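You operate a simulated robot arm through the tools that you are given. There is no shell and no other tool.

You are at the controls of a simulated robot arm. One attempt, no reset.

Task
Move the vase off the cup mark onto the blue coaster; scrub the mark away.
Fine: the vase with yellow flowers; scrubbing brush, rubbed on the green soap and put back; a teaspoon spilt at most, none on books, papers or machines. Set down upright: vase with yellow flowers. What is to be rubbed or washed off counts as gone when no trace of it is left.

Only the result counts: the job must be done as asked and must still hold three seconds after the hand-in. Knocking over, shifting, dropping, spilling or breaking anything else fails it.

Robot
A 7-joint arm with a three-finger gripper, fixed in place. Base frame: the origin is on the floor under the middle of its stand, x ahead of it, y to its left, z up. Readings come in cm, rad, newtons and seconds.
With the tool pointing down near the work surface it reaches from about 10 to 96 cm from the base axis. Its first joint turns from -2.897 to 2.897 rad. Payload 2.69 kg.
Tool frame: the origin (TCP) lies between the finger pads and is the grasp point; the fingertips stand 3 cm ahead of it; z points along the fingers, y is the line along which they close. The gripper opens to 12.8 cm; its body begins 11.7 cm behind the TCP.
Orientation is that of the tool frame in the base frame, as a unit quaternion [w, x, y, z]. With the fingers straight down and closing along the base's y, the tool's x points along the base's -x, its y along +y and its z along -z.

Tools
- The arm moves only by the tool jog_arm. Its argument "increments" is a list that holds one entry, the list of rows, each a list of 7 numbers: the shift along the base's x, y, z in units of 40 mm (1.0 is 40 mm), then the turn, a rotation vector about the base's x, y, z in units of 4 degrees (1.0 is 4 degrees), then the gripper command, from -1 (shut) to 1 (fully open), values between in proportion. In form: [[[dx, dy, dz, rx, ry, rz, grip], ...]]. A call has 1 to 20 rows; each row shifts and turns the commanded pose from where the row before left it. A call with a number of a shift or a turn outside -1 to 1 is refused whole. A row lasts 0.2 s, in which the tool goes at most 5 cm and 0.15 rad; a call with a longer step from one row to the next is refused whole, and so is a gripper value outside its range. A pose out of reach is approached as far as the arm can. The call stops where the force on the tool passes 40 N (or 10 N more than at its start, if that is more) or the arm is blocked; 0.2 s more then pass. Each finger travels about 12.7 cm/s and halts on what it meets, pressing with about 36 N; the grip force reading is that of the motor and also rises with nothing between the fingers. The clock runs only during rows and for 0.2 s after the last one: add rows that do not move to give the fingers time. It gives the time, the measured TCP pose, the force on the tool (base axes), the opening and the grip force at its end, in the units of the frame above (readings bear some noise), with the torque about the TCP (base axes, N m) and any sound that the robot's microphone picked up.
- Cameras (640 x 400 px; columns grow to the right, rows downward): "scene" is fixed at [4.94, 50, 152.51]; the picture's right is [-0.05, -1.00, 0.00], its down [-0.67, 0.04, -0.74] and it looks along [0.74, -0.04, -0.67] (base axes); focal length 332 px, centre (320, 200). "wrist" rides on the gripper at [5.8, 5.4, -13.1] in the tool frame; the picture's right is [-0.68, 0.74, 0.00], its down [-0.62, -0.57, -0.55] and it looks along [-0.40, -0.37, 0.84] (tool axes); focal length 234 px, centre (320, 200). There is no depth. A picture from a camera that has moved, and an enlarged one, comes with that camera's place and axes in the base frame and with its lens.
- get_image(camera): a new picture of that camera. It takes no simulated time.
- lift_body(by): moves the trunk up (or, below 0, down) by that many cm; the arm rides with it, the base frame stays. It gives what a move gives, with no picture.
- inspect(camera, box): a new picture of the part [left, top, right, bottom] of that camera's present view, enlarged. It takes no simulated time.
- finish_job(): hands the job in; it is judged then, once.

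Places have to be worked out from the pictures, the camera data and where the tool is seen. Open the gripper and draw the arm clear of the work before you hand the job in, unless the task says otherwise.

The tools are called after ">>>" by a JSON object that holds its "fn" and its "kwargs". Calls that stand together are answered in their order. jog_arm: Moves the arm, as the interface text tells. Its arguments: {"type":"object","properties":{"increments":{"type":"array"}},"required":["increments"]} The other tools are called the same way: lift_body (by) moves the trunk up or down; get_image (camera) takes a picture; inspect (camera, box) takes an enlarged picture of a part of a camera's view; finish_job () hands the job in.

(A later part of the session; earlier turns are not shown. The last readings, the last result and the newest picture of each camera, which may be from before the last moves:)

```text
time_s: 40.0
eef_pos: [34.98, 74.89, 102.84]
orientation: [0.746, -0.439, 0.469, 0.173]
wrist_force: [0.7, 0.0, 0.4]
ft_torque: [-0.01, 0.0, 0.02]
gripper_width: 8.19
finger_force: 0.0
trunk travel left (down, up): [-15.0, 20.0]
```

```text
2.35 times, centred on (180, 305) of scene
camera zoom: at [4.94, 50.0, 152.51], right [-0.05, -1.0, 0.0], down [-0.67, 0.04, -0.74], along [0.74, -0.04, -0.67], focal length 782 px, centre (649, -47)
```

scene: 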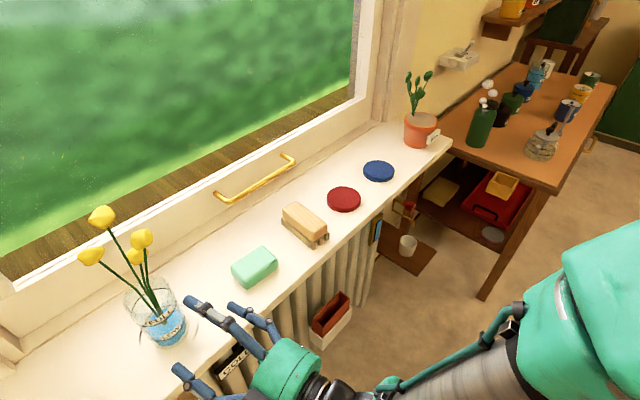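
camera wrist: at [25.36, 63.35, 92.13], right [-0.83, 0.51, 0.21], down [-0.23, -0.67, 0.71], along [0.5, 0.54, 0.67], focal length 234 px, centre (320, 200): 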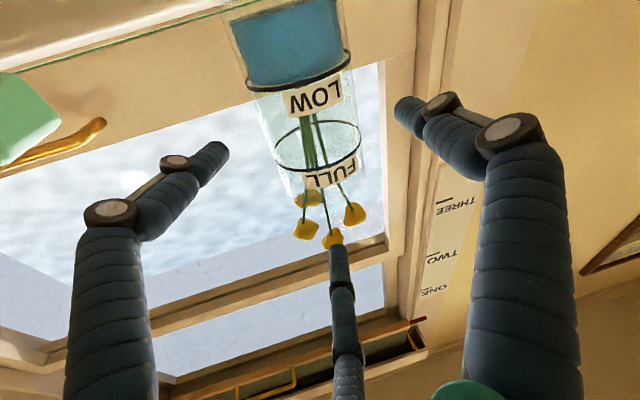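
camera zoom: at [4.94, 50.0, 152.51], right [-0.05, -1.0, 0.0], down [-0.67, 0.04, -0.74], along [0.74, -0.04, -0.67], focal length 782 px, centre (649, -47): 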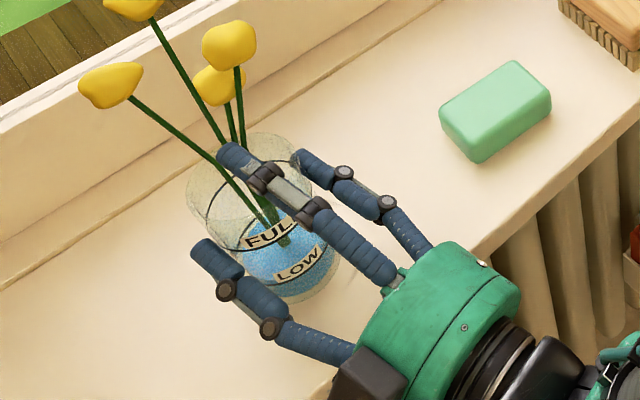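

No contact force yet at 8.2 cm. I'll keep closing in fine steps until the width stalls.

>>> {"fn": "jog_arm", "kwargs": {"increments": [[[0, 0, 0, 0, 0, 0, 0.26], [0, 0, 0, 0, 0, 0, 0.24], [0, 0, 0, 0, 0, 0, 0.22], [0, 0, 0, 0, 0, 0, 0.2], [0, 0, 0, 0, 0, 0, 0.18], [0, 0, 0, 0, 0, 0, 0.18]]]}}

>>> {"fn": "inspect", "kwargs": {"camera": "wrist", "box": [180, 0, 440, 260]}}

>>> {"fn": "inspect", "kwargs": {"camera": "scene", "box": [100, 220, 260, 390]}}

```text
time_s: 41.4
eef_pos: [34.87, 74.85, 102.73]
orientation: [0.747, -0.439, 0.469, 0.172]
wrist_force: [-2.1, 0.4, -0.6]
ft_torque: [-0.02, 0.12, -0.01]
gripper_width: 7.97
finger_force: 35.7
trunk travel left (down, up): [-15.0, 20.0]
```

```text
1.54 times, centred on (310, 130) of wrist
camera zoom: at [27.19, 66.2, 92.81], right [-0.83, 0.51, 0.21], down [-0.23, -0.67, 0.71], along [0.5, 0.54, 0.67], focal length 360 px, centre (335, 308)
```

zoom: 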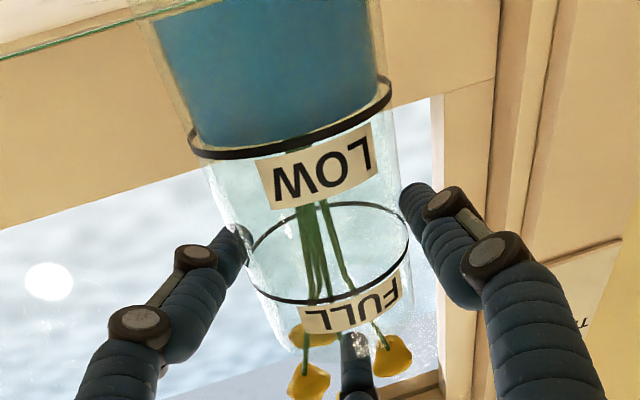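

```text
2.35 times, centred on (180, 305) of scene
camera zoom: at [4.94, 50.0, 152.51], right [-0.05, -1.0, 0.0], down [-0.67, 0.04, -0.74], along [0.74, -0.04, -0.67], focal length 782 px, centre (649, -47)
```

zoom: 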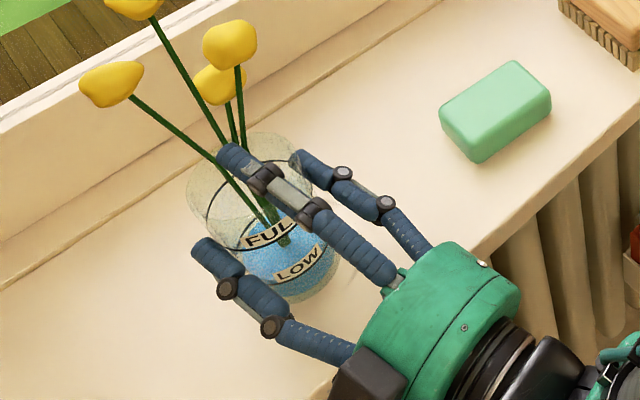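

The fingers have stalled at 7.97 cm with 35.7 N, so the vase is gripped. I do a slow 2 cm test lift.

>>> {"fn": "jog_arm", "kwargs": {"increments": [[[0, 0, 0, 0, 0, 0, 0.14], [0, 0, 0, 0, 0, 0, 0.14], [0, 0, 0.05, 0, 0, 0, 0.14], [0, 0, 0.1, 0, 0, 0, 0.14], [0, 0, 0.1, 0, 0, 0, 0.14], [0, 0, 0.1, 0, 0, 0, 0.14], [0, 0, 0.1, 0, 0, 0, 0.14], [0, 0, 0.05, 0, 0, 0, 0.14], [0, 0, 0, 0, 0, 0, 0.14]]]}}

>>> {"fn": "inspect", "kwargs": {"camera": "scene", "box": [60, 190, 260, 390]}}

>>> {"fn": "get_image", "kwargs": {"camera": "wrist"}}

```text
time_s: 43.4
eef_pos: [34.99, 74.81, 104.81]
orientation: [0.747, -0.439, 0.469, 0.172]
wrist_force: [0.0, 0.5, -6.0]
ft_torque: [-0.12, 0.11, 0.02]
gripper_width: 7.97
finger_force: 36.2
trunk travel left (down, up): [-15.0, 20.0]
```

```text
2.00 times, centred on (160, 290) of scene
camera zoom: at [4.94, 50.0, 152.51], right [-0.05, -1.0, 0.0], down [-0.67, 0.04, -0.74], along [0.74, -0.04, -0.67], focal length 664 px, centre (640, 20)
```

zoom: 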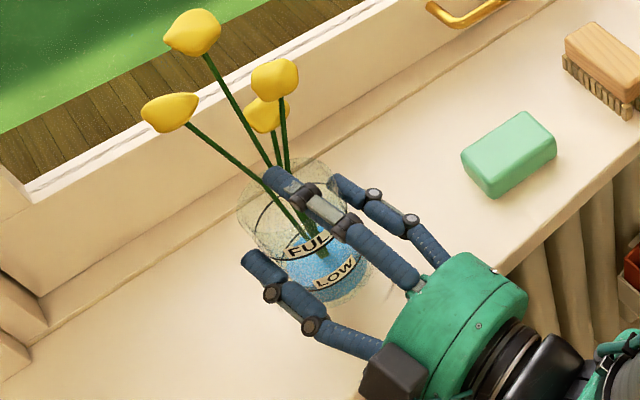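

```text
taken
camera wrist: at [27.22, 66.17, 94.82], right [-0.83, 0.51, 0.21], down [-0.23, -0.67, 0.71], along [0.5, 0.54, 0.67], focal length 234 px, centre (320, 200)
```

wrist: 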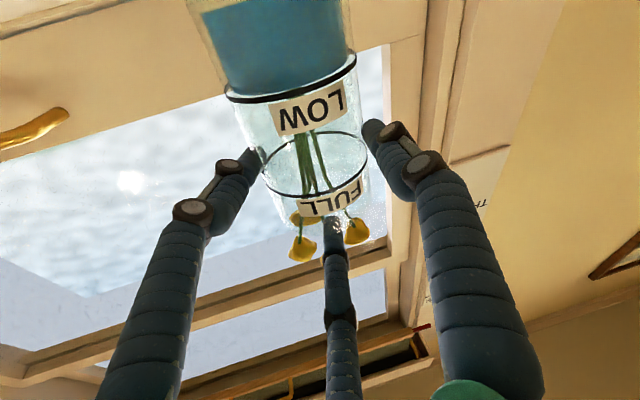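

The vase is off the sill (6 N weight), upright, with the water level unchanged. I'll lift it a further 13 cm smoothly so it clears the soap, the brush and the handle.

>>> {"fn": "jog_arm", "kwargs": {"increments": [[[0, 0, 0.1, 0, 0, 0, 0.14], [0, 0, 0.2, 0, 0, 0, 0.14], [0, 0, 0.3, 0, 0, 0, 0.14], [0, 0, 0.35, 0, 0, 0, 0.14], [0, 0, 0.35, 0, 0, 0, 0.14], [0, 0, 0.35, 0, 0, 0, 0.14], [0, 0, 0.35, 0, 0, 0, 0.14], [0, 0, 0.35, 0, 0, 0, 0.14], [0, 0, 0.35, 0, 0, 0, 0.14], [0, 0, 0.3, 0, 0, 0, 0.14], [0, 0, 0.2, 0, 0, 0, 0.14], [0, 0, 0.1, 0, 0, 0, 0.14], [0, 0, 0, 0, 0, 0, 0.14]]]}}

>>> {"fn": "get_image", "kwargs": {"camera": "scene"}}

```text
time_s: 46.1
eef_pos: [34.91, 74.98, 117.95]
orientation: [0.746, -0.441, 0.468, 0.173]
wrist_force: [0.3, -0.2, -5.2]
ft_torque: [-0.12, 0.08, 0.01]
gripper_width: 7.95
finger_force: 36.1
trunk travel left (down, up): [-15.0, 20.0]
```

```text
taken
```

scene: 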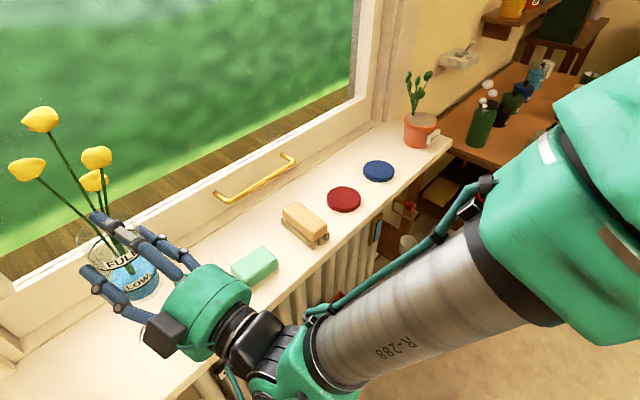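

The vase is held high and steady. I'll carry it along the sill towards the blue coaster in a straight line, with smooth ramps and gradual yaw, stopping halfway to check.

>>> {"fn": "jog_arm", "kwargs": {"increments": [[[0.104, -0.108, 0, 0, 0, -0.1, 0.14], [0.207, -0.217, 0, 0, 0, -0.2, 0.14], [0.311, -0.325, 0, 0, 0, -0.3, 0.14], [0.415, -0.433, 0, 0, 0, -0.3, 0.14], [0.415, -0.433, 0, 0, 0, -0.3, 0.14], [0.415, -0.433, 0, 0, 0, -0.3, 0.14], [0.415, -0.433, 0, 0, 0, -0.3, 0.14], [0.415, -0.433, 0, 0, 0, -0.3, 0.14], [0.415, -0.433, 0, 0, 0, -0.3, 0.14], [0.415, -0.433, 0, 0, 0, -0.3, 0.14], [0.415, -0.433, 0, 0, 0, -0.3, 0.14], [0.415, -0.433, 0, 0, 0, -0.3, 0.14], [0.415, -0.433, 0, 0, 0, -0.3, 0.14], [0.311, -0.325, 0, 0, 0, -0.3, 0.14], [0.207, -0.217, 0, 0, 0, -0.2, 0.14], [0.104, -0.108, 0, 0, 0, -0.1, 0.14], [0, 0, 0, 0, 0, 0, 0.14]]]}}

>>> {"fn": "get_image", "kwargs": {"camera": "scene"}}

>>> {"fn": "get_image", "kwargs": {"camera": "wrist"}}

```text
time_s: 49.8
eef_pos: [52.86, 55.23, 118.42]
orientation: [0.763, -0.363, 0.531, 0.058]
wrist_force: [-0.2, -0.2, -4.1]
ft_torque: [-0.09, 0.13, -0.02]
gripper_width: 7.96
finger_force: 36.2
out of reach, approached as far as the arm can: row 9, 10, 11, 12, 13, 16
trunk travel left (down, up): [-15.0, 20.0]
```

```text
taken
```

scene: 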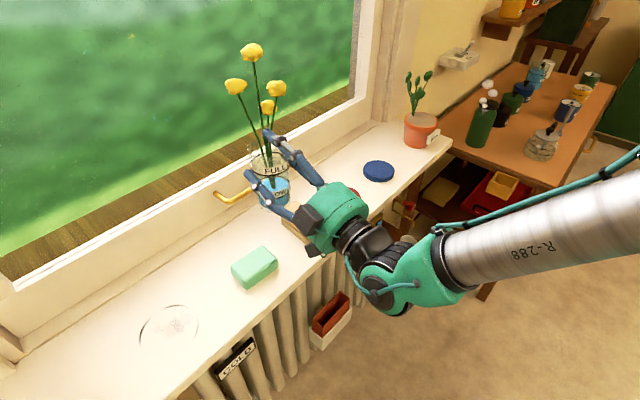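

```text
taken
camera wrist: at [42.68, 49.29, 108.59], right [-0.64, 0.74, 0.21], down [-0.42, -0.57, 0.71], along [0.64, 0.36, 0.67], focal length 234 px, centre (320, 200)
```

wrist: 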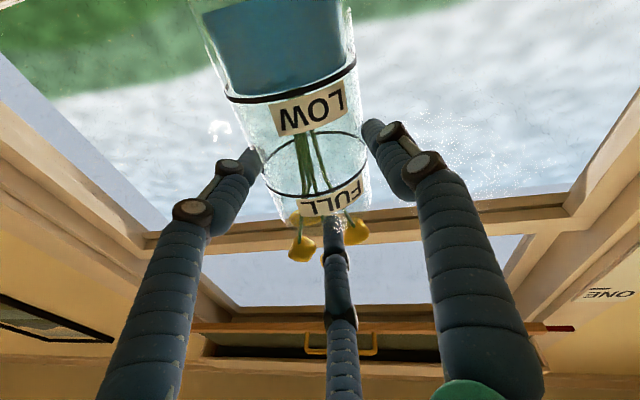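

The carry is steady and the mark is now exposed, but some rows were out of reach: the arm lags at (52.9, 55.2), probably a wrist limit while retracting. I'll reduce the yaw in place, since that should relieve it, and see where the arm settles.

>>> {"fn": "jog_arm", "kwargs": {"increments": [[[0, 0, 0, 0, 0, -0.3, 0.14], [0, 0, 0, 0, 0, -0.3, 0.14], [0, 0, 0, 0, 0, -0.3, 0.14], [0, 0, 0, 0, 0, -0.3, 0.14], [0, 0, 0, 0, 0, -0.3, 0.14], [0, 0, 0, 0, 0, -0.3, 0.14], [0, 0, 0, 0, 0, 0, 0.14]]]}}

>>> {"fn": "get_image", "kwargs": {"camera": "scene"}}

```text
time_s: 51.4
eef_pos: [52.66, 55.09, 118.4]
orientation: [0.766, -0.332, 0.55, 0.014]
wrist_force: [-0.3, 0.2, -5.8]
ft_torque: [-0.07, 0.1, -0.01]
gripper_width: 7.96
finger_force: 35.6
trunk travel left (down, up): [-15.0, 20.0]
```

```text
taken
```

scene: 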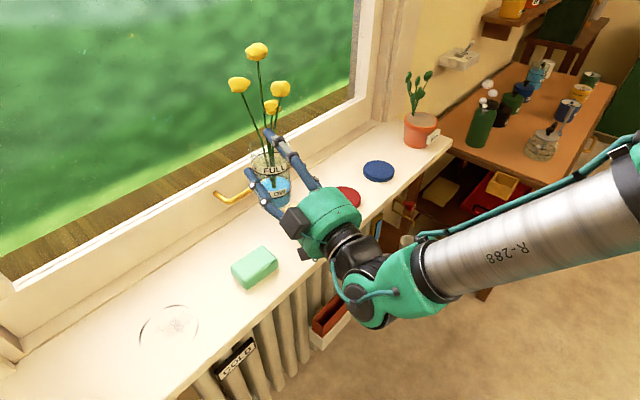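

The command was clamped to what was reachable and now tracks well at yaw 32°. I'll continue along the sill in a shorter stretch, easing the yaw down further.

>>> {"fn": "jog_arm", "kwargs": {"increments": [[[0.106, -0.106, 0, 0, 0, -0.2, 0.14], [0.212, -0.212, 0, 0, 0, -0.25, 0.14], [0.318, -0.318, 0, 0, 0, -0.25, 0.14], [0.4, -0.4, 0, 0, 0, -0.25, 0.14], [0.4, -0.4, 0, 0, 0, -0.25, 0.14], [0.4, -0.4, 0, 0, 0, -0.25, 0.14], [0.318, -0.318, 0, 0, 0, -0.25, 0.14], [0.212, -0.212, 0, 0, 0, -0.2, 0.14], [0.106, -0.106, 0, 0, 0, -0.1, 0.14], [0, 0, 0, 0, 0, 0, 0.14]]]}}

>>> {"fn": "get_image", "kwargs": {"camera": "scene"}}

```text
time_s: 53.5
eef_pos: [62.52, 45.38, 118.48]
orientation: [0.765, -0.292, 0.572, -0.042]
wrist_force: [0.0, -0.1, -4.8]
ft_torque: [-0.03, 0.1, -0.01]
gripper_width: 7.97
finger_force: 36.1
trunk travel left (down, up): [-15.0, 20.0]
```

```text
taken
```

scene: 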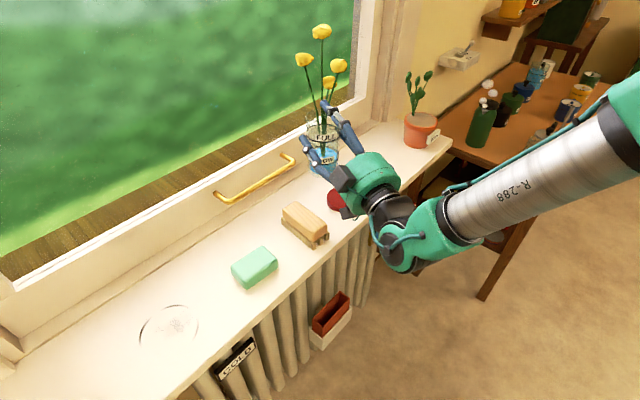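

Tracking well at (62.5, 45.4). I'll continue another 15 cm towards the coaster and look again.

>>> {"fn": "jog_arm", "kwargs": {"increments": [[[0.106, -0.106, 0, 0, 0, -0.1, 0.14], [0.212, -0.212, 0, 0, 0, -0.1, 0.14], [0.318, -0.318, 0, 0, 0, -0.1, 0.14], [0.4, -0.4, 0, 0, 0, -0.1, 0.14], [0.4, -0.4, 0, 0, 0, -0.1, 0.14], [0.4, -0.4, 0, 0, 0, -0.1, 0.14], [0.318, -0.318, 0, 0, 0, -0.1, 0.14], [0.212, -0.212, 0, 0, 0, -0.1, 0.14], [0.106, -0.106, 0, 0, 0, 0, 0.14], [0, 0, 0, 0, 0, 0, 0.14]]]}}

>>> {"fn": "get_image", "kwargs": {"camera": "scene"}}

>>> {"fn": "inspect", "kwargs": {"camera": "scene", "box": [280, 20, 480, 220]}}

```text
time_s: 55.8
eef_pos: [69.99, 38.33, 118.41]
orientation: [0.763, -0.274, 0.582, -0.065]
wrist_force: [0.5, -0.6, -4.8]
ft_torque: [-0.01, 0.14, 0.01]
gripper_width: 7.97
finger_force: 35.9
out of reach, approached as far as the arm can: row 6, 8
trunk travel left (down, up): [-15.0, 20.0]
```

```text
taken
```

scene: 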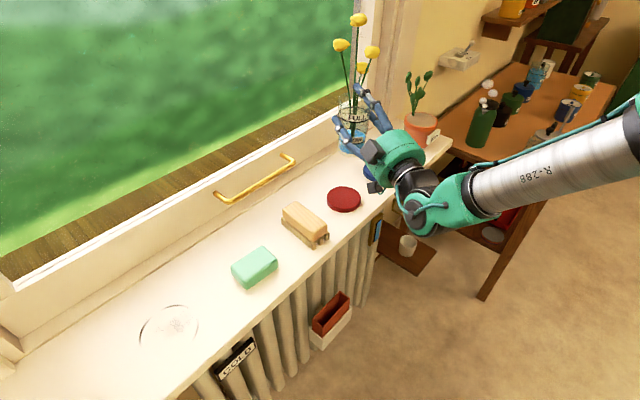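

```text
2.00 times, centred on (380, 120) of scene
camera zoom: at [4.94, 50.0, 152.51], right [-0.05, -1.0, 0.0], down [-0.67, 0.04, -0.74], along [0.74, -0.04, -0.67], focal length 664 px, centre (200, 360)
```

zoom: 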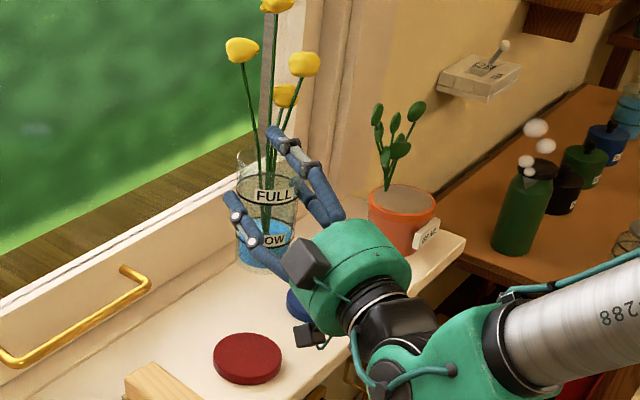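

Now at (70, 38.3), with a couple of rows at the reach limit. I'll reduce the yaw a little more to relieve the wrist, then continue towards the coaster.

>>> {"fn": "jog_arm", "kwargs": {"increments": [[[0, 0, 0, 0, 0, -0.3, 0.14], [0.05, -0.05, 0, 0, 0, -0.3, 0.14], [0.1, -0.1, 0, 0, 0, -0.3, 0.14], [0.2, -0.2, 0, 0, 0, -0.3, 0.14], [0.25, -0.25, 0, 0, 0, -0.2, 0.14], [0.25, -0.25, 0, 0, 0, -0.2, 0.14], [0.25, -0.25, 0, 0, 0, -0.2, 0.14], [0.2, -0.2, 0, 0, 0, -0.1, 0.14], [0.1, -0.1, 0, 0, 0, 0, 0.14], [0.05, -0.05, 0, 0, 0, 0, 0.14], [0, 0, 0, 0, 0, 0, 0.14]]]}}

>>> {"fn": "get_image", "kwargs": {"camera": "scene"}}

>>> {"fn": "inspect", "kwargs": {"camera": "scene", "box": [300, 40, 480, 220]}}

```text
time_s: 58.1
eef_pos: [75.81, 32.38, 118.31]
orientation: [0.758, -0.238, 0.597, -0.111]
wrist_force: [0.0, -0.7, -5.9]
ft_torque: [0.01, 0.18, 0.01]
gripper_width: 7.93
finger_force: 35.8
trunk travel left (down, up): [-15.0, 20.0]
```

```text
taken
```

scene: 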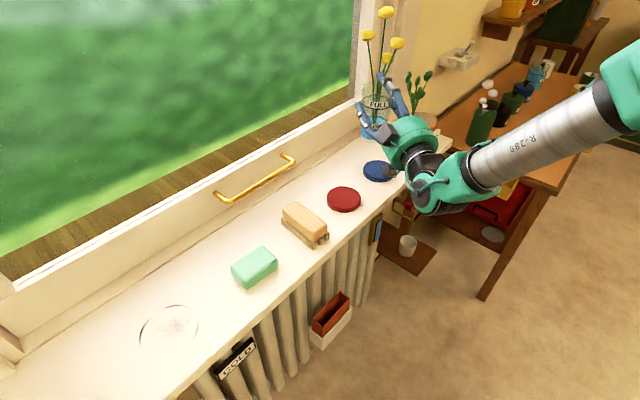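

```text
2.22 times, centred on (390, 130) of scene
camera zoom: at [4.94, 50.0, 152.51], right [-0.05, -1.0, 0.0], down [-0.67, 0.04, -0.74], along [0.74, -0.04, -0.67], focal length 738 px, centre (164, 356)
```

zoom: 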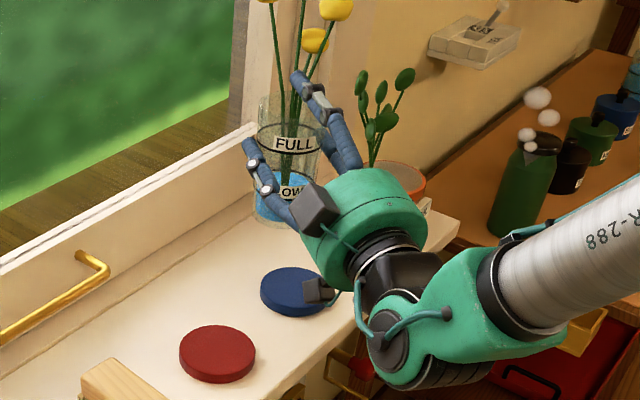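

At (75.8, 32.4), yaw 13°. The coaster centre is near (81.6, 29.0) and the held vase's axis near (77.8, 32.9), so I shift by (+3.8, -3.9) and descend to about 4 cm above the coaster.

>>> {"fn": "jog_arm", "kwargs": {"increments": [[[0.1, -0.1, 0, 0, 0, 0, 0.14], [0.25, -0.25, 0, 0, 0, 0, 0.14], [0.25, -0.25, 0, 0, 0, 0, 0.14], [0.25, -0.27, 0, 0, 0, 0, 0.14], [0.1, -0.1, 0, 0, 0, 0, 0.14], [0, 0, -0.1, 0, 0, 0, 0.14], [0, 0, -0.25, 0, 0, 0, 0.14], [0, 0, -0.4, 0, 0, 0, 0.14], [0, 0, -0.4, 0, 0, 0, 0.14], [0, 0, -0.4, 0, 0, 0, 0.14], [0, 0, -0.4, 0, 0, 0, 0.14], [0, 0, -0.3, 0, 0, 0, 0.14], [0, 0, -0.2, 0, 0, 0, 0.14], [0, 0, -0.05, 0, 0, 0, 0.14], [0, 0, 0, 0, 0, 0, 0.14]]]}}

>>> {"fn": "get_image", "kwargs": {"camera": "scene"}}

>>> {"fn": "inspect", "kwargs": {"camera": "scene", "box": [320, 90, 440, 210]}}

```text
time_s: 61.4
eef_pos: [77.55, 31.4, 108.44]
orientation: [0.757, -0.235, 0.599, -0.115]
wrist_force: [0.2, 0.0, -5.2]
ft_torque: [-0.02, 0.13, -0.03]
gripper_width: 7.96
finger_force: 35.8
out of reach, approached as far as the arm can: row 3, 4, 5, 8, 10
trunk travel left (down, up): [-15.0, 20.0]
```

```text
taken
```

scene: 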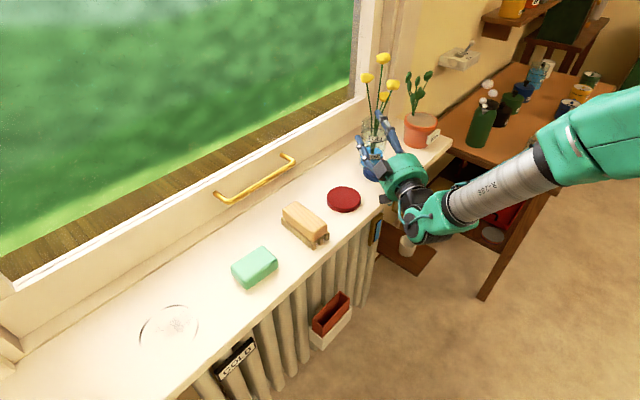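

```text
3.33 times, centred on (380, 150) of scene
camera zoom: at [4.94, 50.0, 152.51], right [-0.05, -1.0, 0.0], down [-0.67, 0.04, -0.74], along [0.74, -0.04, -0.67], focal length 1107 px, centre (120, 367)
```

zoom: 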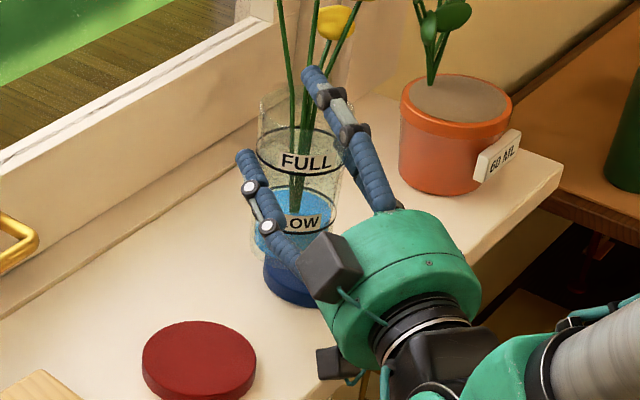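

Part of that move was clamped: the TCP is at (77.5, 31.4), 4 cm above the coaster level. Reducing yaw has relieved the limit each time, so I'll yaw -8° more while moving the remaining (+2.0, -2.6).

>>> {"fn": "jog_arm", "kwargs": {"increments": [[[0, 0, 0, 0, 0, -0.35, 0.14], [0.04, -0.05, 0, 0, 0, -0.35, 0.14], [0.08, -0.1, 0, 0, 0, -0.35, 0.14], [0.1, -0.14, 0, 0, 0, -0.35, 0.14], [0.1, -0.14, 0, 0, 0, -0.3, 0.14], [0.1, -0.12, 0, 0, 0, -0.3, 0.14], [0.08, -0.1, 0, 0, 0, 0, 0.14], [0, 0, 0, 0, 0, 0, 0.14]]]}}

>>> {"fn": "inspect", "kwargs": {"camera": "scene", "box": [320, 90, 440, 210]}}

>>> {"fn": "get_image", "kwargs": {"camera": "wrist"}}

```text
time_s: 63.1
eef_pos: [79.55, 28.67, 108.28]
orientation: [0.748, -0.195, 0.612, -0.165]
wrist_force: [-0.8, 0.3, -4.7]
ft_torque: [0.02, 0.14, 0.01]
gripper_width: 7.94
finger_force: 35.8
trunk travel left (down, up): [-15.0, 20.0]
```

```text
3.33 times, centred on (380, 150) of scene
camera zoom: at [4.94, 50.0, 152.51], right [-0.05, -1.0, 0.0], down [-0.67, 0.04, -0.74], along [0.74, -0.04, -0.67], focal length 1107 px, centre (120, 367)
```

zoom: 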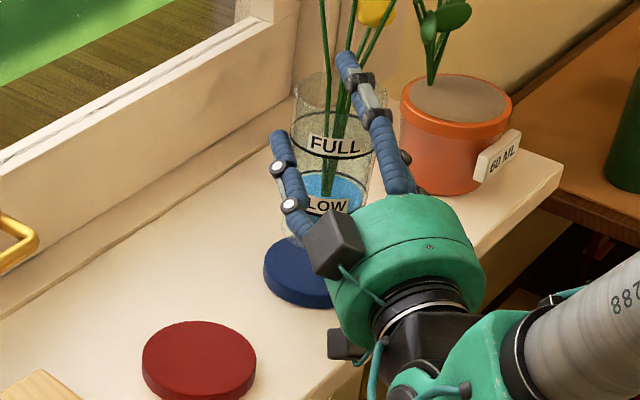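

```text
taken
camera wrist: at [68.02, 29.22, 98.49], right [-0.13, 0.97, 0.21], down [-0.66, -0.24, 0.71], along [0.74, -0.05, 0.67], focal length 234 px, centre (320, 200)
```

wrist: 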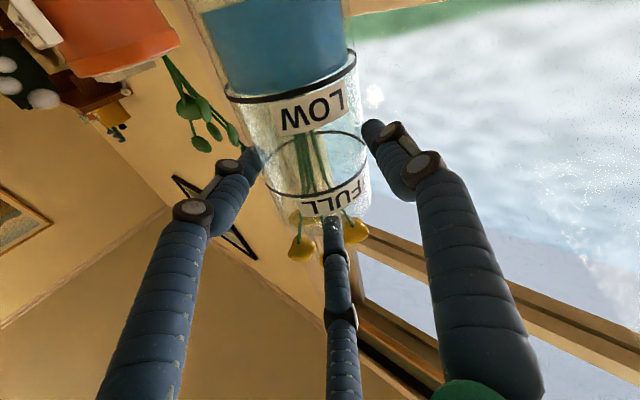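

The scene view gives the vase axis and the coaster centre within about 0.5 cm of each other; I'll correct by (-0.2, +0.45), descend 2.6 cm and re-check before contact.

>>> {"fn": "jog_arm", "kwargs": {"increments": [[[-0.025, 0.05, 0, 0, 0, 0, 0.14], [-0.025, 0.06, -0.05, 0, 0, 0, 0.14], [0, 0, -0.1, 0, 0, 0, 0.14], [0, 0, -0.15, 0, 0, 0, 0.14], [0, 0, -0.15, 0, 0, 0, 0.14], [0, 0, -0.12, 0, 0, 0, 0.14], [0, 0, -0.08, 0, 0, 0, 0.14], [0, 0, 0, 0, 0, 0, 0.14]]]}}

>>> {"fn": "inspect", "kwargs": {"camera": "scene", "box": [345, 120, 415, 190]}}

>>> {"fn": "get_image", "kwargs": {"camera": "wrist"}}

```text
time_s: 65.0
eef_pos: [79.42, 29.07, 105.88]
orientation: [0.748, -0.196, 0.612, -0.164]
wrist_force: [0.0, -0.8, -5.3]
ft_torque: [0.02, 0.15, 0.01]
gripper_width: 7.95
finger_force: 36.4
trunk travel left (down, up): [-15.0, 20.0]
```

```text
5.71 times, centred on (380, 155) of scene
camera zoom: at [4.94, 50.0, 152.51], right [-0.05, -1.0, 0.0], down [-0.67, 0.04, -0.74], along [0.74, -0.04, -0.67], focal length 1898 px, centre (-23, 457)
```

zoom: 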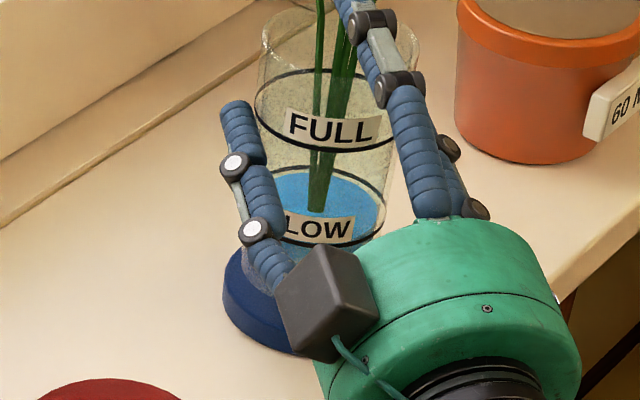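

```text
taken
camera wrist: at [67.87, 29.62, 95.92], right [-0.13, 0.97, 0.21], down [-0.66, -0.24, 0.71], along [0.74, -0.05, 0.67], focal length 234 px, centre (320, 200)
```

wrist: 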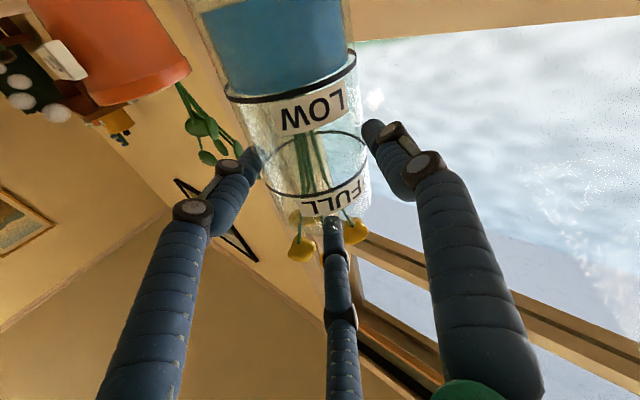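

Vase and coaster centres now agree within a few millimetres. I'll lower slowly the remaining ~1.5 cm, watching the vertical force for contact.

>>> {"fn": "jog_arm", "kwargs": {"increments": [[[0, 0, -0.05, 0, 0, 0, 0.14], [0, 0, -0.05, 0, 0, 0, 0.14], [0, 0, -0.05, 0, 0, 0, 0.14], [0, 0, -0.05, 0, 0, 0, 0.14], [0, 0, -0.05, 0, 0, 0, 0.14], [0, 0, 0, 0, 0, 0, 0.14]]]}}

>>> {"fn": "inspect", "kwargs": {"camera": "scene", "box": [345, 120, 415, 190]}}

```text
time_s: 66.3
eef_pos: [79.61, 29.15, 104.88]
orientation: [0.748, -0.196, 0.612, -0.164]
wrist_force: [0.6, -0.2, -5.4]
ft_torque: [0.03, 0.16, 0.01]
gripper_width: 7.96
finger_force: 36.1
trunk travel left (down, up): [-15.0, 20.0]
```

```text
5.71 times, centred on (380, 155) of scene
camera zoom: at [4.94, 50.0, 152.51], right [-0.05, -1.0, 0.0], down [-0.67, 0.04, -0.74], along [0.74, -0.04, -0.67], focal length 1898 px, centre (-23, 457)
```

zoom: 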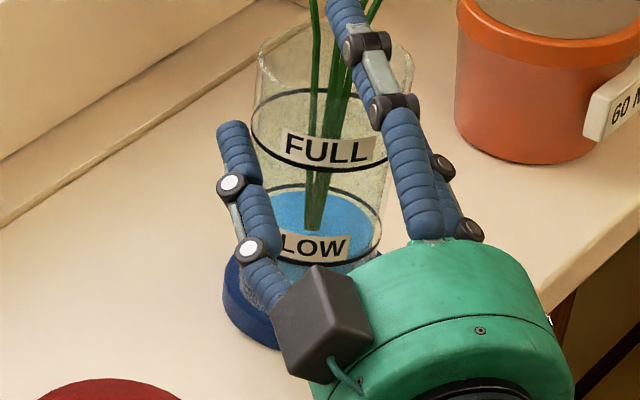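

Still carrying the full weight (5.4 N), so there is no contact yet. I'll continue in 1–2 mm steps.

>>> {"fn": "jog_arm", "kwargs": {"increments": [[[0, 0, -0.03, 0, 0, 0, 0.14], [0, 0, -0.03, 0, 0, 0, 0.14], [0, 0, -0.03, 0, 0, 0, 0.14], [0, 0, -0.03, 0, 0, 0, 0.14], [0, 0, 0, 0, 0, 0, 0.14]]]}}

```text
time_s: 67.5
eef_pos: [79.44, 29.18, 104.29]
orientation: [0.748, -0.195, 0.612, -0.164]
wrist_force: [-0.1, 0.0, -4.7]
ft_torque: [-0.01, 0.17, -0.01]
gripper_width: 7.95
finger_force: 35.8
trunk travel left (down, up): [-15.0, 20.0]
```

>>> {"fn": "jog_arm", "kwargs": {"increments": [[[0, 0, -0.03, 0, 0, 0, 0.14], [0, 0, -0.03, 0, 0, 0, 0.14], [0, 0, -0.02, 0, 0, 0, 0.14], [0, 0, 0, 0, 0, 0, 0.14]]]}}

```text
time_s: 68.5
eef_pos: [79.44, 29.16, 104.33]
orientation: [0.75, -0.195, 0.611, -0.164]
wrist_force: [-0.9, 2.2, 13.2]
ft_torque: [-0.17, -0.16, 0.04]
gripper_width: 7.92
finger_force: 36.2
trunk travel left (down, up): [-15.0, 20.0]
```

Contact made: the vertical force swung to +13 N at z=104.3. I'll ease up 2–3 mm to take the load off and look before releasing.

>>> {"fn": "jog_arm", "kwargs": {"increments": [[[0, 0, 0.04, 0, 0, 0, 0.14], [0, 0, 0.015, 0, 0, 0, 0.14], [0, 0, 0, 0, 0, 0, 0.14]]]}}

>>> {"fn": "inspect", "kwargs": {"camera": "scene", "box": [345, 120, 415, 190]}}

>>> {"fn": "get_image", "kwargs": {"camera": "wrist"}}

```text
time_s: 69.3
eef_pos: [79.38, 29.16, 104.33]
orientation: [0.749, -0.197, 0.612, -0.164]
wrist_force: [3.3, 1.2, 11.4]
ft_torque: [-0.07, -0.77, 0.12]
gripper_width: 7.93
finger_force: 36.6
trunk travel left (down, up): [-15.0, 20.0]
```

```text
5.71 times, centred on (380, 155) of scene
camera zoom: at [4.94, 50.0, 152.51], right [-0.05, -1.0, 0.0], down [-0.67, 0.04, -0.74], along [0.74, -0.04, -0.67], focal length 1898 px, centre (-23, 457)
```

zoom: 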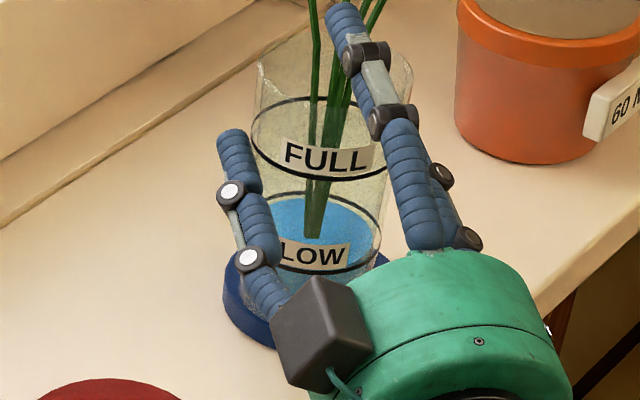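

```text
taken
camera wrist: at [67.83, 29.67, 94.38], right [-0.13, 0.97, 0.21], down [-0.66, -0.24, 0.71], along [0.74, -0.05, 0.67], focal length 234 px, centre (320, 200)
```

wrist: 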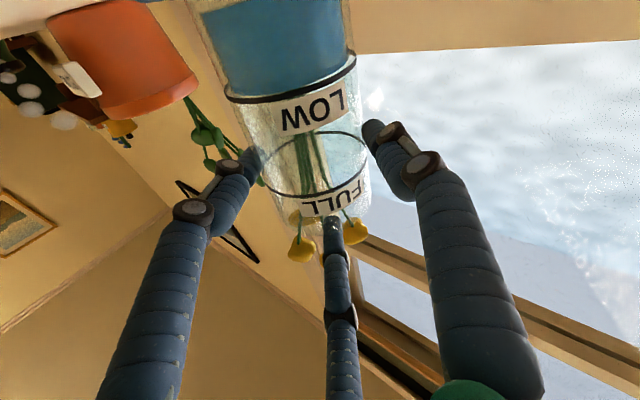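

Still 11 N with the reaction at the far edge of the base. I'll ease up another 2 mm so the vase rests with little load.

>>> {"fn": "jog_arm", "kwargs": {"increments": [[[0, 0, 0.025, 0, 0, 0, 0.14], [0, 0, 0.025, 0, 0, 0, 0.14], [0, 0, 0, 0, 0, 0, 0.14]]]}}

```text
time_s: 70.2
eef_pos: [79.44, 29.03, 104.31]
orientation: [0.748, -0.196, 0.613, -0.165]
wrist_force: [0.0, 1.3, 4.1]
ft_torque: [0.07, -0.13, 0.08]
gripper_width: 7.91
finger_force: 36.3
trunk travel left (down, up): [-15.0, 20.0]
```

The load is down to a light 9 N contact. I'll raise 1 mm more, then open the fingers gradually.

>>> {"fn": "jog_arm", "kwargs": {"increments": [[[0, 0, 0.02, 0, 0, 0, 0.14], [0, 0, 0, 0, 0, 0, 0.2], [0, 0, 0, 0, 0, 0, 0.23], [0, 0, 0, 0, 0, 0, 0.26], [0, 0, 0, 0, 0, 0, 0.3], [0, 0, 0, 0, 0, 0, 0.36], [0, 0, 0, 0, 0, 0, 0.36]]]}}

>>> {"fn": "inspect", "kwargs": {"camera": "scene", "box": [345, 120, 415, 190]}}

>>> {"fn": "get_image", "kwargs": {"camera": "wrist"}}

```text
time_s: 71.8
eef_pos: [79.52, 29.12, 104.5]
orientation: [0.748, -0.196, 0.612, -0.165]
wrist_force: [0.8, -0.2, -0.3]
ft_torque: [-0.03, -0.02, 0.04]
gripper_width: 8.7
finger_force: 0.0
trunk travel left (down, up): [-15.0, 20.0]
```

```text
5.71 times, centred on (380, 155) of scene
camera zoom: at [4.94, 50.0, 152.51], right [-0.05, -1.0, 0.0], down [-0.67, 0.04, -0.74], along [0.74, -0.04, -0.67], focal length 1898 px, centre (-23, 457)
```

zoom: 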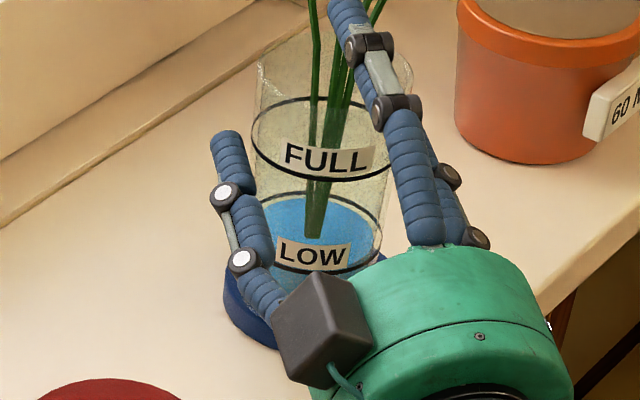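

```text
taken
camera wrist: at [67.9, 29.65, 94.55], right [-0.13, 0.97, 0.21], down [-0.66, -0.24, 0.71], along [0.74, -0.05, 0.67], focal length 234 px, centre (320, 200)
```

wrist: 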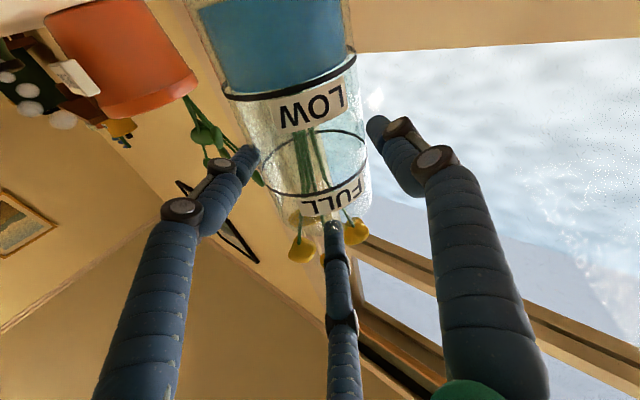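

The vase stands free on the coaster with zero force. I'll open wider and back straight out from it.

>>> {"fn": "jog_arm", "kwargs": {"increments": [[[0, 0, 0, 0, 0, 0, 0.5], [0, 0, 0, 0, 0, 0, 0.65], [0, 0, 0, 0, 0, 0, 0.75], [-0.1, -0.009, 0, 0, 0, 0, 0.75], [-0.2, -0.018, 0, 0, 0, 0, 0.75], [-0.3, -0.027, 0, 0, 0, 0, 0.75], [-0.4, -0.036, 0, 0, 0, 0, 0.75], [-0.4, -0.036, 0, 0, 0, 0, 0.75], [-0.4, -0.036, 0, 0, 0, 0, 0.75], [-0.4, -0.036, 0, 0, 0, 0, 0.75], [0, 0, 0, 0, 0, 0, 0.75]]]}}

>>> {"fn": "get_image", "kwargs": {"camera": "scene"}}

>>> {"fn": "inspect", "kwargs": {"camera": "scene", "box": [335, 90, 435, 200]}}

```text
time_s: 74.2
eef_pos: [70.69, 28.48, 104.47]
orientation: [0.748, -0.196, 0.612, -0.164]
wrist_force: [0.0, 0.0, -0.8]
ft_torque: [0.02, 0.01, -0.02]
gripper_width: 11.18
finger_force: 0.0
trunk travel left (down, up): [-15.0, 20.0]
```

```text
taken
```

scene: 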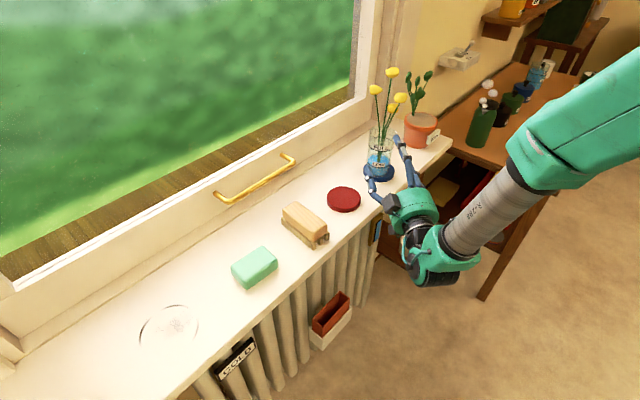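

```text
3.64 times, centred on (385, 145) of scene
camera zoom: at [4.94, 50.0, 152.51], right [-0.05, -1.0, 0.0], down [-0.67, 0.04, -0.74], along [0.74, -0.04, -0.67], focal length 1208 px, centre (84, 400)
```

zoom: 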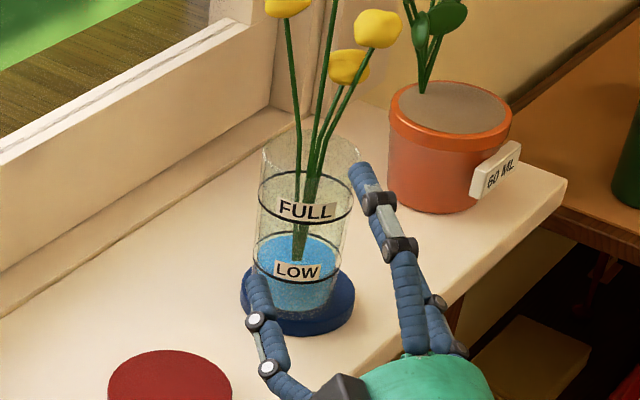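

The vase stands upright and centred on the blue coaster. I'll retreat further from it, then rise to a safe height.

>>> {"fn": "jog_arm", "kwargs": {"increments": [[[-0.4, -0.036, 0, 0, 0, 0, 0.75], [-0.5, -0.04, 0, 0, 0, 0, 0.75], [-0.5, -0.04, 0, 0, 0, 0, 0.75], [-0.5, -0.04, 0.2, 0, 0, 0, 0.75], [-0.3, 0.1, 0.6, 0, 0, 0, 0.75], [-0.2, 0.2, 0.8, 0, 0, 0, 0.75], [0, 0.3, 0.9, 0, 0, 0, 0.75], [0, 0.3, 0.9, 0, 0, 0, 0.75], [0, 0.3, 0.9, 0, 0, 0, 0.75], [0, 0.3, 0.9, 0, 0, 0, 0.75], [0, 0, 0, 0, 0, 0, 0.75]]]}}

>>> {"fn": "get_image", "kwargs": {"camera": "scene"}}

```text
time_s: 76.5
eef_pos: [60.75, 33.72, 125.31]
orientation: [0.749, -0.196, 0.612, -0.164]
wrist_force: [-0.3, -0.2, 0.2]
ft_torque: [-0.02, 0.03, -0.02]
gripper_width: 11.24
finger_force: 0.1
trunk travel left (down, up): [-15.0, 20.0]
```

```text
taken
```

scene: 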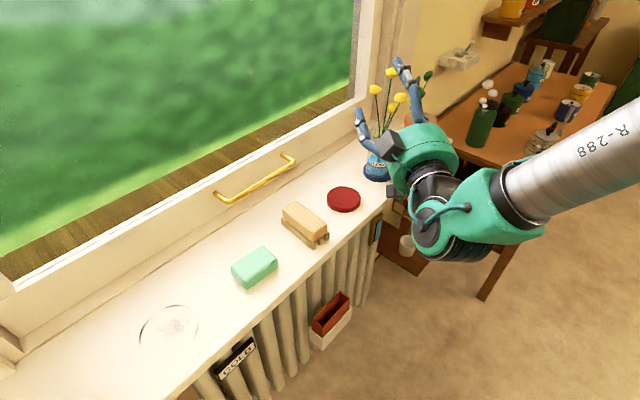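

Clear. Now I pitch the tool down about 100° to point at the sill again, drifting slightly back as I do so.

>>> {"fn": "jog_arm", "kwargs": {"increments": [[[-0.05, 0.05, 0, -0.09, 1, 0, 0.75], [-0.05, 0.05, 0, -0.09, 1, 0, 0.75], [-0.05, 0.05, 0, -0.09, 1, 0, 0.75], [-0.05, 0.05, 0, -0.09, 1, 0, 0.75], [-0.05, 0.05, 0, -0.09, 1, 0, 0.75], [-0.05, 0.05, 0, -0.09, 1, 0, 0.75], [-0.05, 0.05, 0, -0.09, 1, 0, 0.75], [-0.05, 0.05, 0, -0.09, 1, 0, 0.75], [-0.05, 0.05, 0, -0.09, 1, 0, 0.75], [-0.05, 0.05, 0, -0.09, 1, 0, 0.75], [-0.05, 0.05, 0, -0.09, 1, 0, 0.75], [-0.05, 0.05, 0, -0.09, 1, 0, 0.75], [-0.05, 0.05, 0, -0.09, 1, 0, 0.75], [-0.05, 0.05, 0, -0.09, 1, 0, 0.75], [0, 0, 0, 0, 0, 0, 0.75]]]}}

>>> {"fn": "get_image", "kwargs": {"camera": "scene"}}

```text
time_s: 79.8
eef_pos: [58.21, 36.54, 125.32]
orientation: [0.364, -0.283, 0.884, -0.078]
wrist_force: [0.2, 1.1, 0.4]
ft_torque: [0.0, 0.03, -0.01]
gripper_width: 11.21
finger_force: 0.1
trunk travel left (down, up): [-15.0, 20.0]
```

```text
taken
```

scene: 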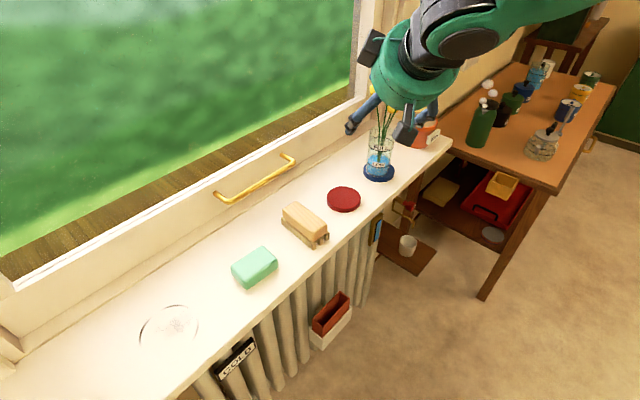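

About 44° of pitch is left; I'll finish it so the tool points straight down.

>>> {"fn": "jog_arm", "kwargs": {"increments": [[[0, 0.05, 0, -0.098, 0.99, 0, 0.75], [0, 0.05, 0, -0.098, 0.99, 0, 0.75], [0, 0.05, 0, -0.098, 0.99, 0, 0.75], [0, 0.05, 0, -0.098, 0.99, 0, 0.75], [0, 0.05, 0, -0.098, 0.99, 0, 0.75], [0, 0.05, 0, -0.098, 0.99, 0, 0.75], [0, 0.05, 0, -0.098, 0.99, 0, 0.75], [0, 0.05, 0, -0.098, 0.99, 0, 0.75], [0, 0.05, 0, -0.098, 0.99, 0, 0.75], [0, 0.05, 0, -0.098, 0.99, 0, 0.75], [0, 0.05, 0, -0.098, 0.99, 0, 0.75], [0, 0, 0, 0, 0, 0, 0.75]]]}}

>>> {"fn": "get_image", "kwargs": {"camera": "scene"}}

>>> {"fn": "get_image", "kwargs": {"camera": "wrist"}}

```text
time_s: 82.3
eef_pos: [58.29, 38.81, 125.36]
orientation: [0.0, -0.305, 0.952, -0.001]
wrist_force: [0.1, 0.3, -0.5]
ft_torque: [0.0, 0.01, -0.03]
gripper_width: 11.2
finger_force: 0.0
trunk travel left (down, up): [-15.0, 20.0]
```

```text
taken
```

scene: 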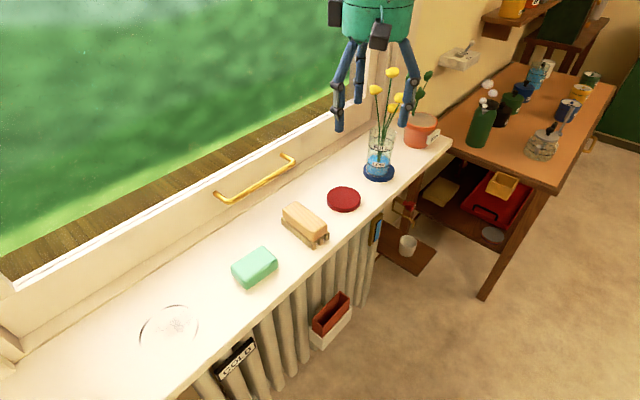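

```text
taken
camera wrist: at [50.43, 39.75, 138.4], right [0.12, 0.99, 0.0], down [0.83, -0.1, 0.55], along [0.54, -0.07, -0.84], focal length 234 px, centre (320, 200)
```

wrist: 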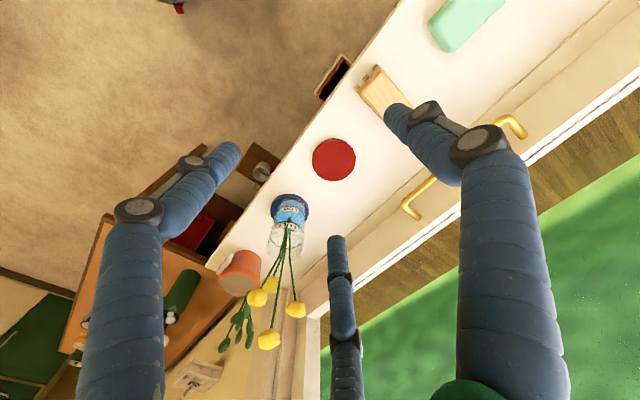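

Tool is vertical again, with the vase standing on the coaster. I'll move to view the brush and soap from above on the room side, turning 9.5° to match the sill direction.

>>> {"fn": "jog_arm", "kwargs": {"increments": [[[-0.5, 0.66, -0.2, 0, 0, 0.475, 0.75], [-0.5, 0.66, -0.2, 0, 0, 0.475, 0.75], [-0.5, 0.66, -0.2, 0, 0, 0.475, 0.75], [-0.5, 0.66, -0.2, 0, 0, 0.475, 0.75], [-0.5, 0.66, -0.2, 0, 0, 0.475, 0.75], [0, 0, 0, 0, 0, 0, 0.75], [0, 0, 0, 0, 0, 0, 0.75]]]}}

>>> {"fn": "get_image", "kwargs": {"camera": "wrist"}}

>>> {"fn": "inspect", "kwargs": {"camera": "scene", "box": [220, 180, 380, 300]}}

>>> {"fn": "inspect", "kwargs": {"camera": "scene", "box": [110, 280, 230, 370]}}

```text
time_s: 84.0
eef_pos: [48.19, 52.18, 121.25]
orientation: [0.001, -0.381, 0.925, -0.001]
wrist_force: [0.2, -0.2, -0.4]
ft_torque: [0.06, 0.01, 0.01]
gripper_width: 11.17
finger_force: 0.1
trunk travel left (down, up): [-15.0, 20.0]
```

```text
taken
camera wrist: at [40.34, 51.86, 134.28], right [-0.04, 1.0, 0.0], down [0.83, 0.03, 0.55], along [0.55, 0.02, -0.84], focal length 234 px, centre (320, 200)
```

wrist: 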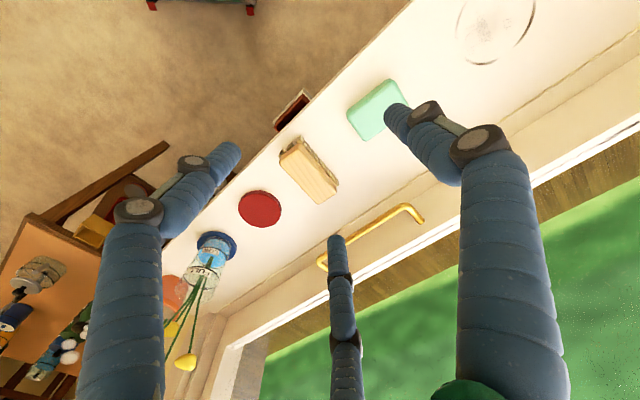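

```text
3.33 times, centred on (300, 240) of scene
camera zoom: at [4.94, 50.0, 152.51], right [-0.05, -1.0, 0.0], down [-0.67, 0.04, -0.74], along [0.74, -0.04, -0.67], focal length 1107 px, centre (387, 67)
```

zoom: 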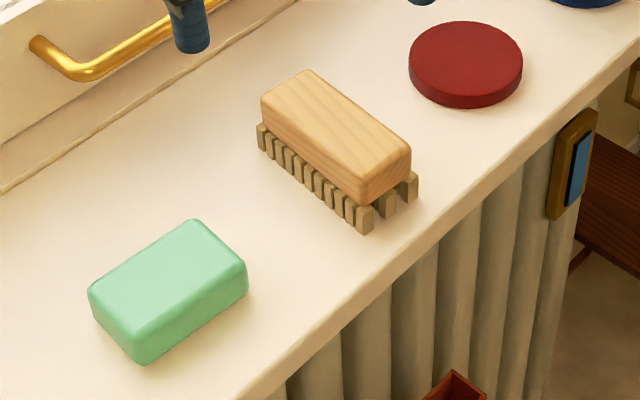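

```text
4.44 times, centred on (170, 325) of scene
camera zoom: at [4.94, 50.0, 152.51], right [-0.05, -1.0, 0.0], down [-0.67, 0.04, -0.74], along [0.74, -0.04, -0.67], focal length 1476 px, centre (987, -356)
```

zoom: 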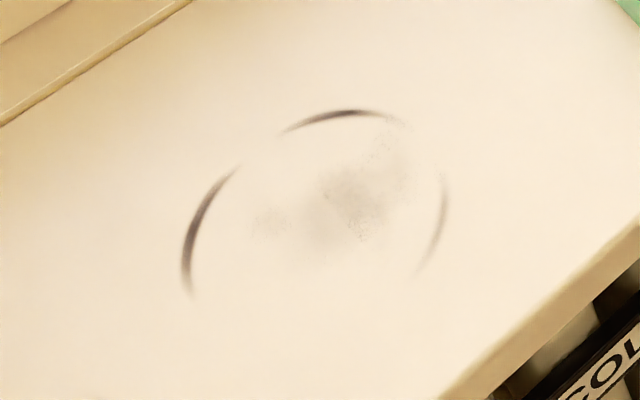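

The mark is a ring about 11 cm across around (36.2, 77) with a smudge in the middle. I'll zoom the wrist view on the brush to get its exact centre, heading and height for the grasp.

>>> {"fn": "inspect", "kwargs": {"camera": "wrist", "box": [250, 110, 370, 230]}}

>>> {"fn": "inspect", "kwargs": {"camera": "wrist", "box": [320, 60, 440, 180]}}

```text
3.33 times, centred on (310, 170) of wrist
camera zoom: at [40.34, 51.86, 134.28], right [-0.04, 1.0, 0.0], down [0.83, 0.03, 0.55], along [0.55, 0.02, -0.84], focal length 781 px, centre (353, 300)
```

zoom: 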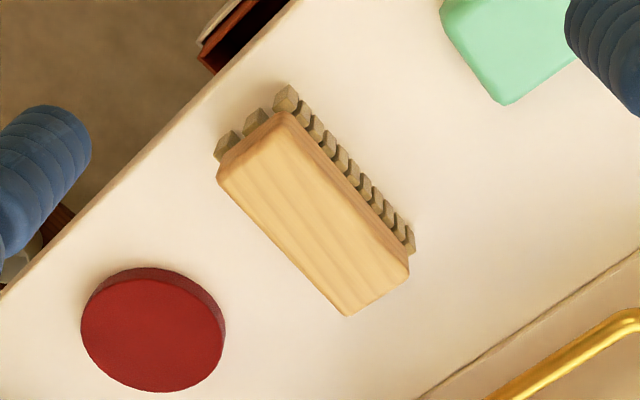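

```text
3.33 times, centred on (380, 120) of wrist
camera zoom: at [40.34, 51.86, 134.28], right [-0.04, 1.0, 0.0], down [0.83, 0.03, 0.55], along [0.55, 0.02, -0.84], focal length 781 px, centre (120, 467)
```

zoom: 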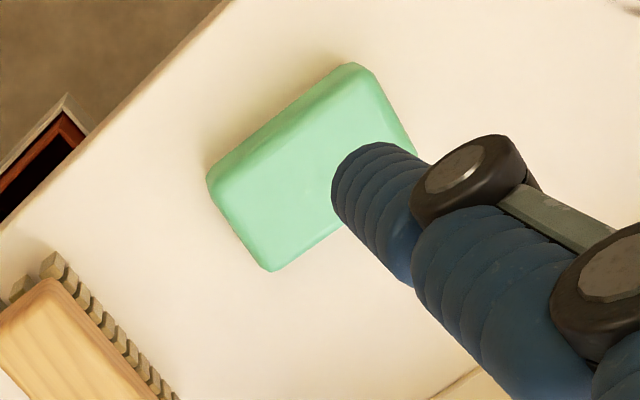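

Triangulation puts the brush centre at (59.5, 50.7), its top at z=97.8, long axis at about 40°, 10.8 × 4.9 cm. I'll move above it at z=112 with matching heading, offset so that the thumb and the two opposing fingers meet its sides together.

>>> {"fn": "jog_arm", "kwargs": {"increments": [[[0.5, -0.1, -0.3, 0, 0, -0.2, 0.56], [0.5, -0.1, -0.4, 0, 0, -0.25, 0.56], [0.5, -0.1, -0.4, 0, 0, -0.25, 0.56], [0.5, -0.1, -0.4, 0, 0, -0.25, 0.56], [0.5, -0.1, -0.4, 0, 0, -0.25, 0.56], [0.5, -0.1, -0.4, 0, 0, 0, 0.56], [0, 0, 0, 0, 0, 0, 0.56], [0, 0, 0, 0, 0, 0, 0.56]]]}}

>>> {"fn": "get_image", "kwargs": {"camera": "wrist"}}

>>> {"fn": "inspect", "kwargs": {"camera": "wrist", "box": [230, 60, 410, 240]}}

```text
time_s: 85.8
eef_pos: [60.32, 49.73, 112.31]
orientation: [0.001, -0.343, 0.939, 0.0]
wrist_force: [-0.8, 0.0, -0.5]
ft_torque: [0.01, -0.01, -0.02]
gripper_width: 10.0
finger_force: 0.1
trunk travel left (down, up): [-15.0, 20.0]
```

```text
taken
camera wrist: at [52.44, 50.0, 125.36], right [0.04, 1.0, 0.0], down [0.83, -0.04, 0.55], along [0.55, -0.03, -0.84], focal length 234 px, centre (320, 200)
```

wrist: 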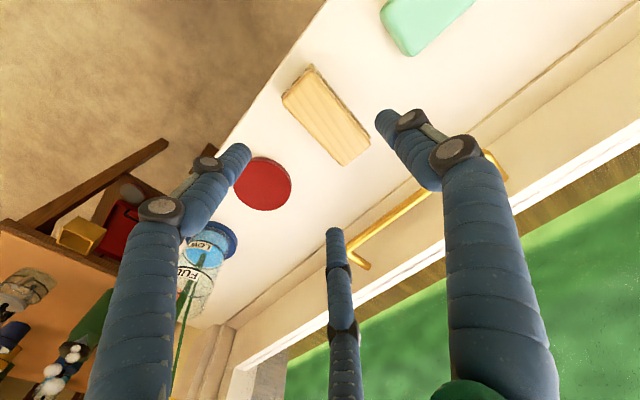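

```text
2.22 times, centred on (320, 150) of wrist
camera zoom: at [52.44, 50.0, 125.36], right [0.04, 1.0, 0.0], down [0.83, -0.04, 0.55], along [0.55, -0.03, -0.84], focal length 520 px, centre (320, 311)
```

zoom: 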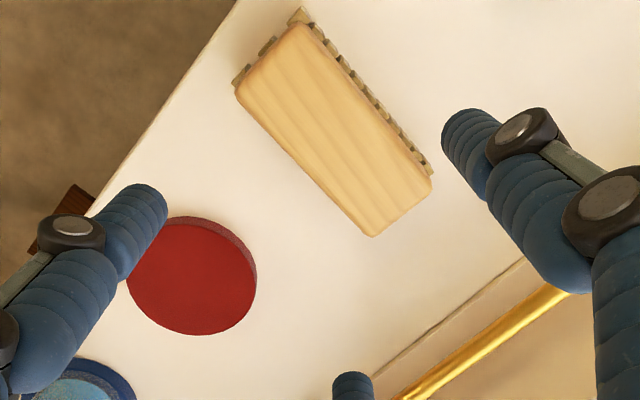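

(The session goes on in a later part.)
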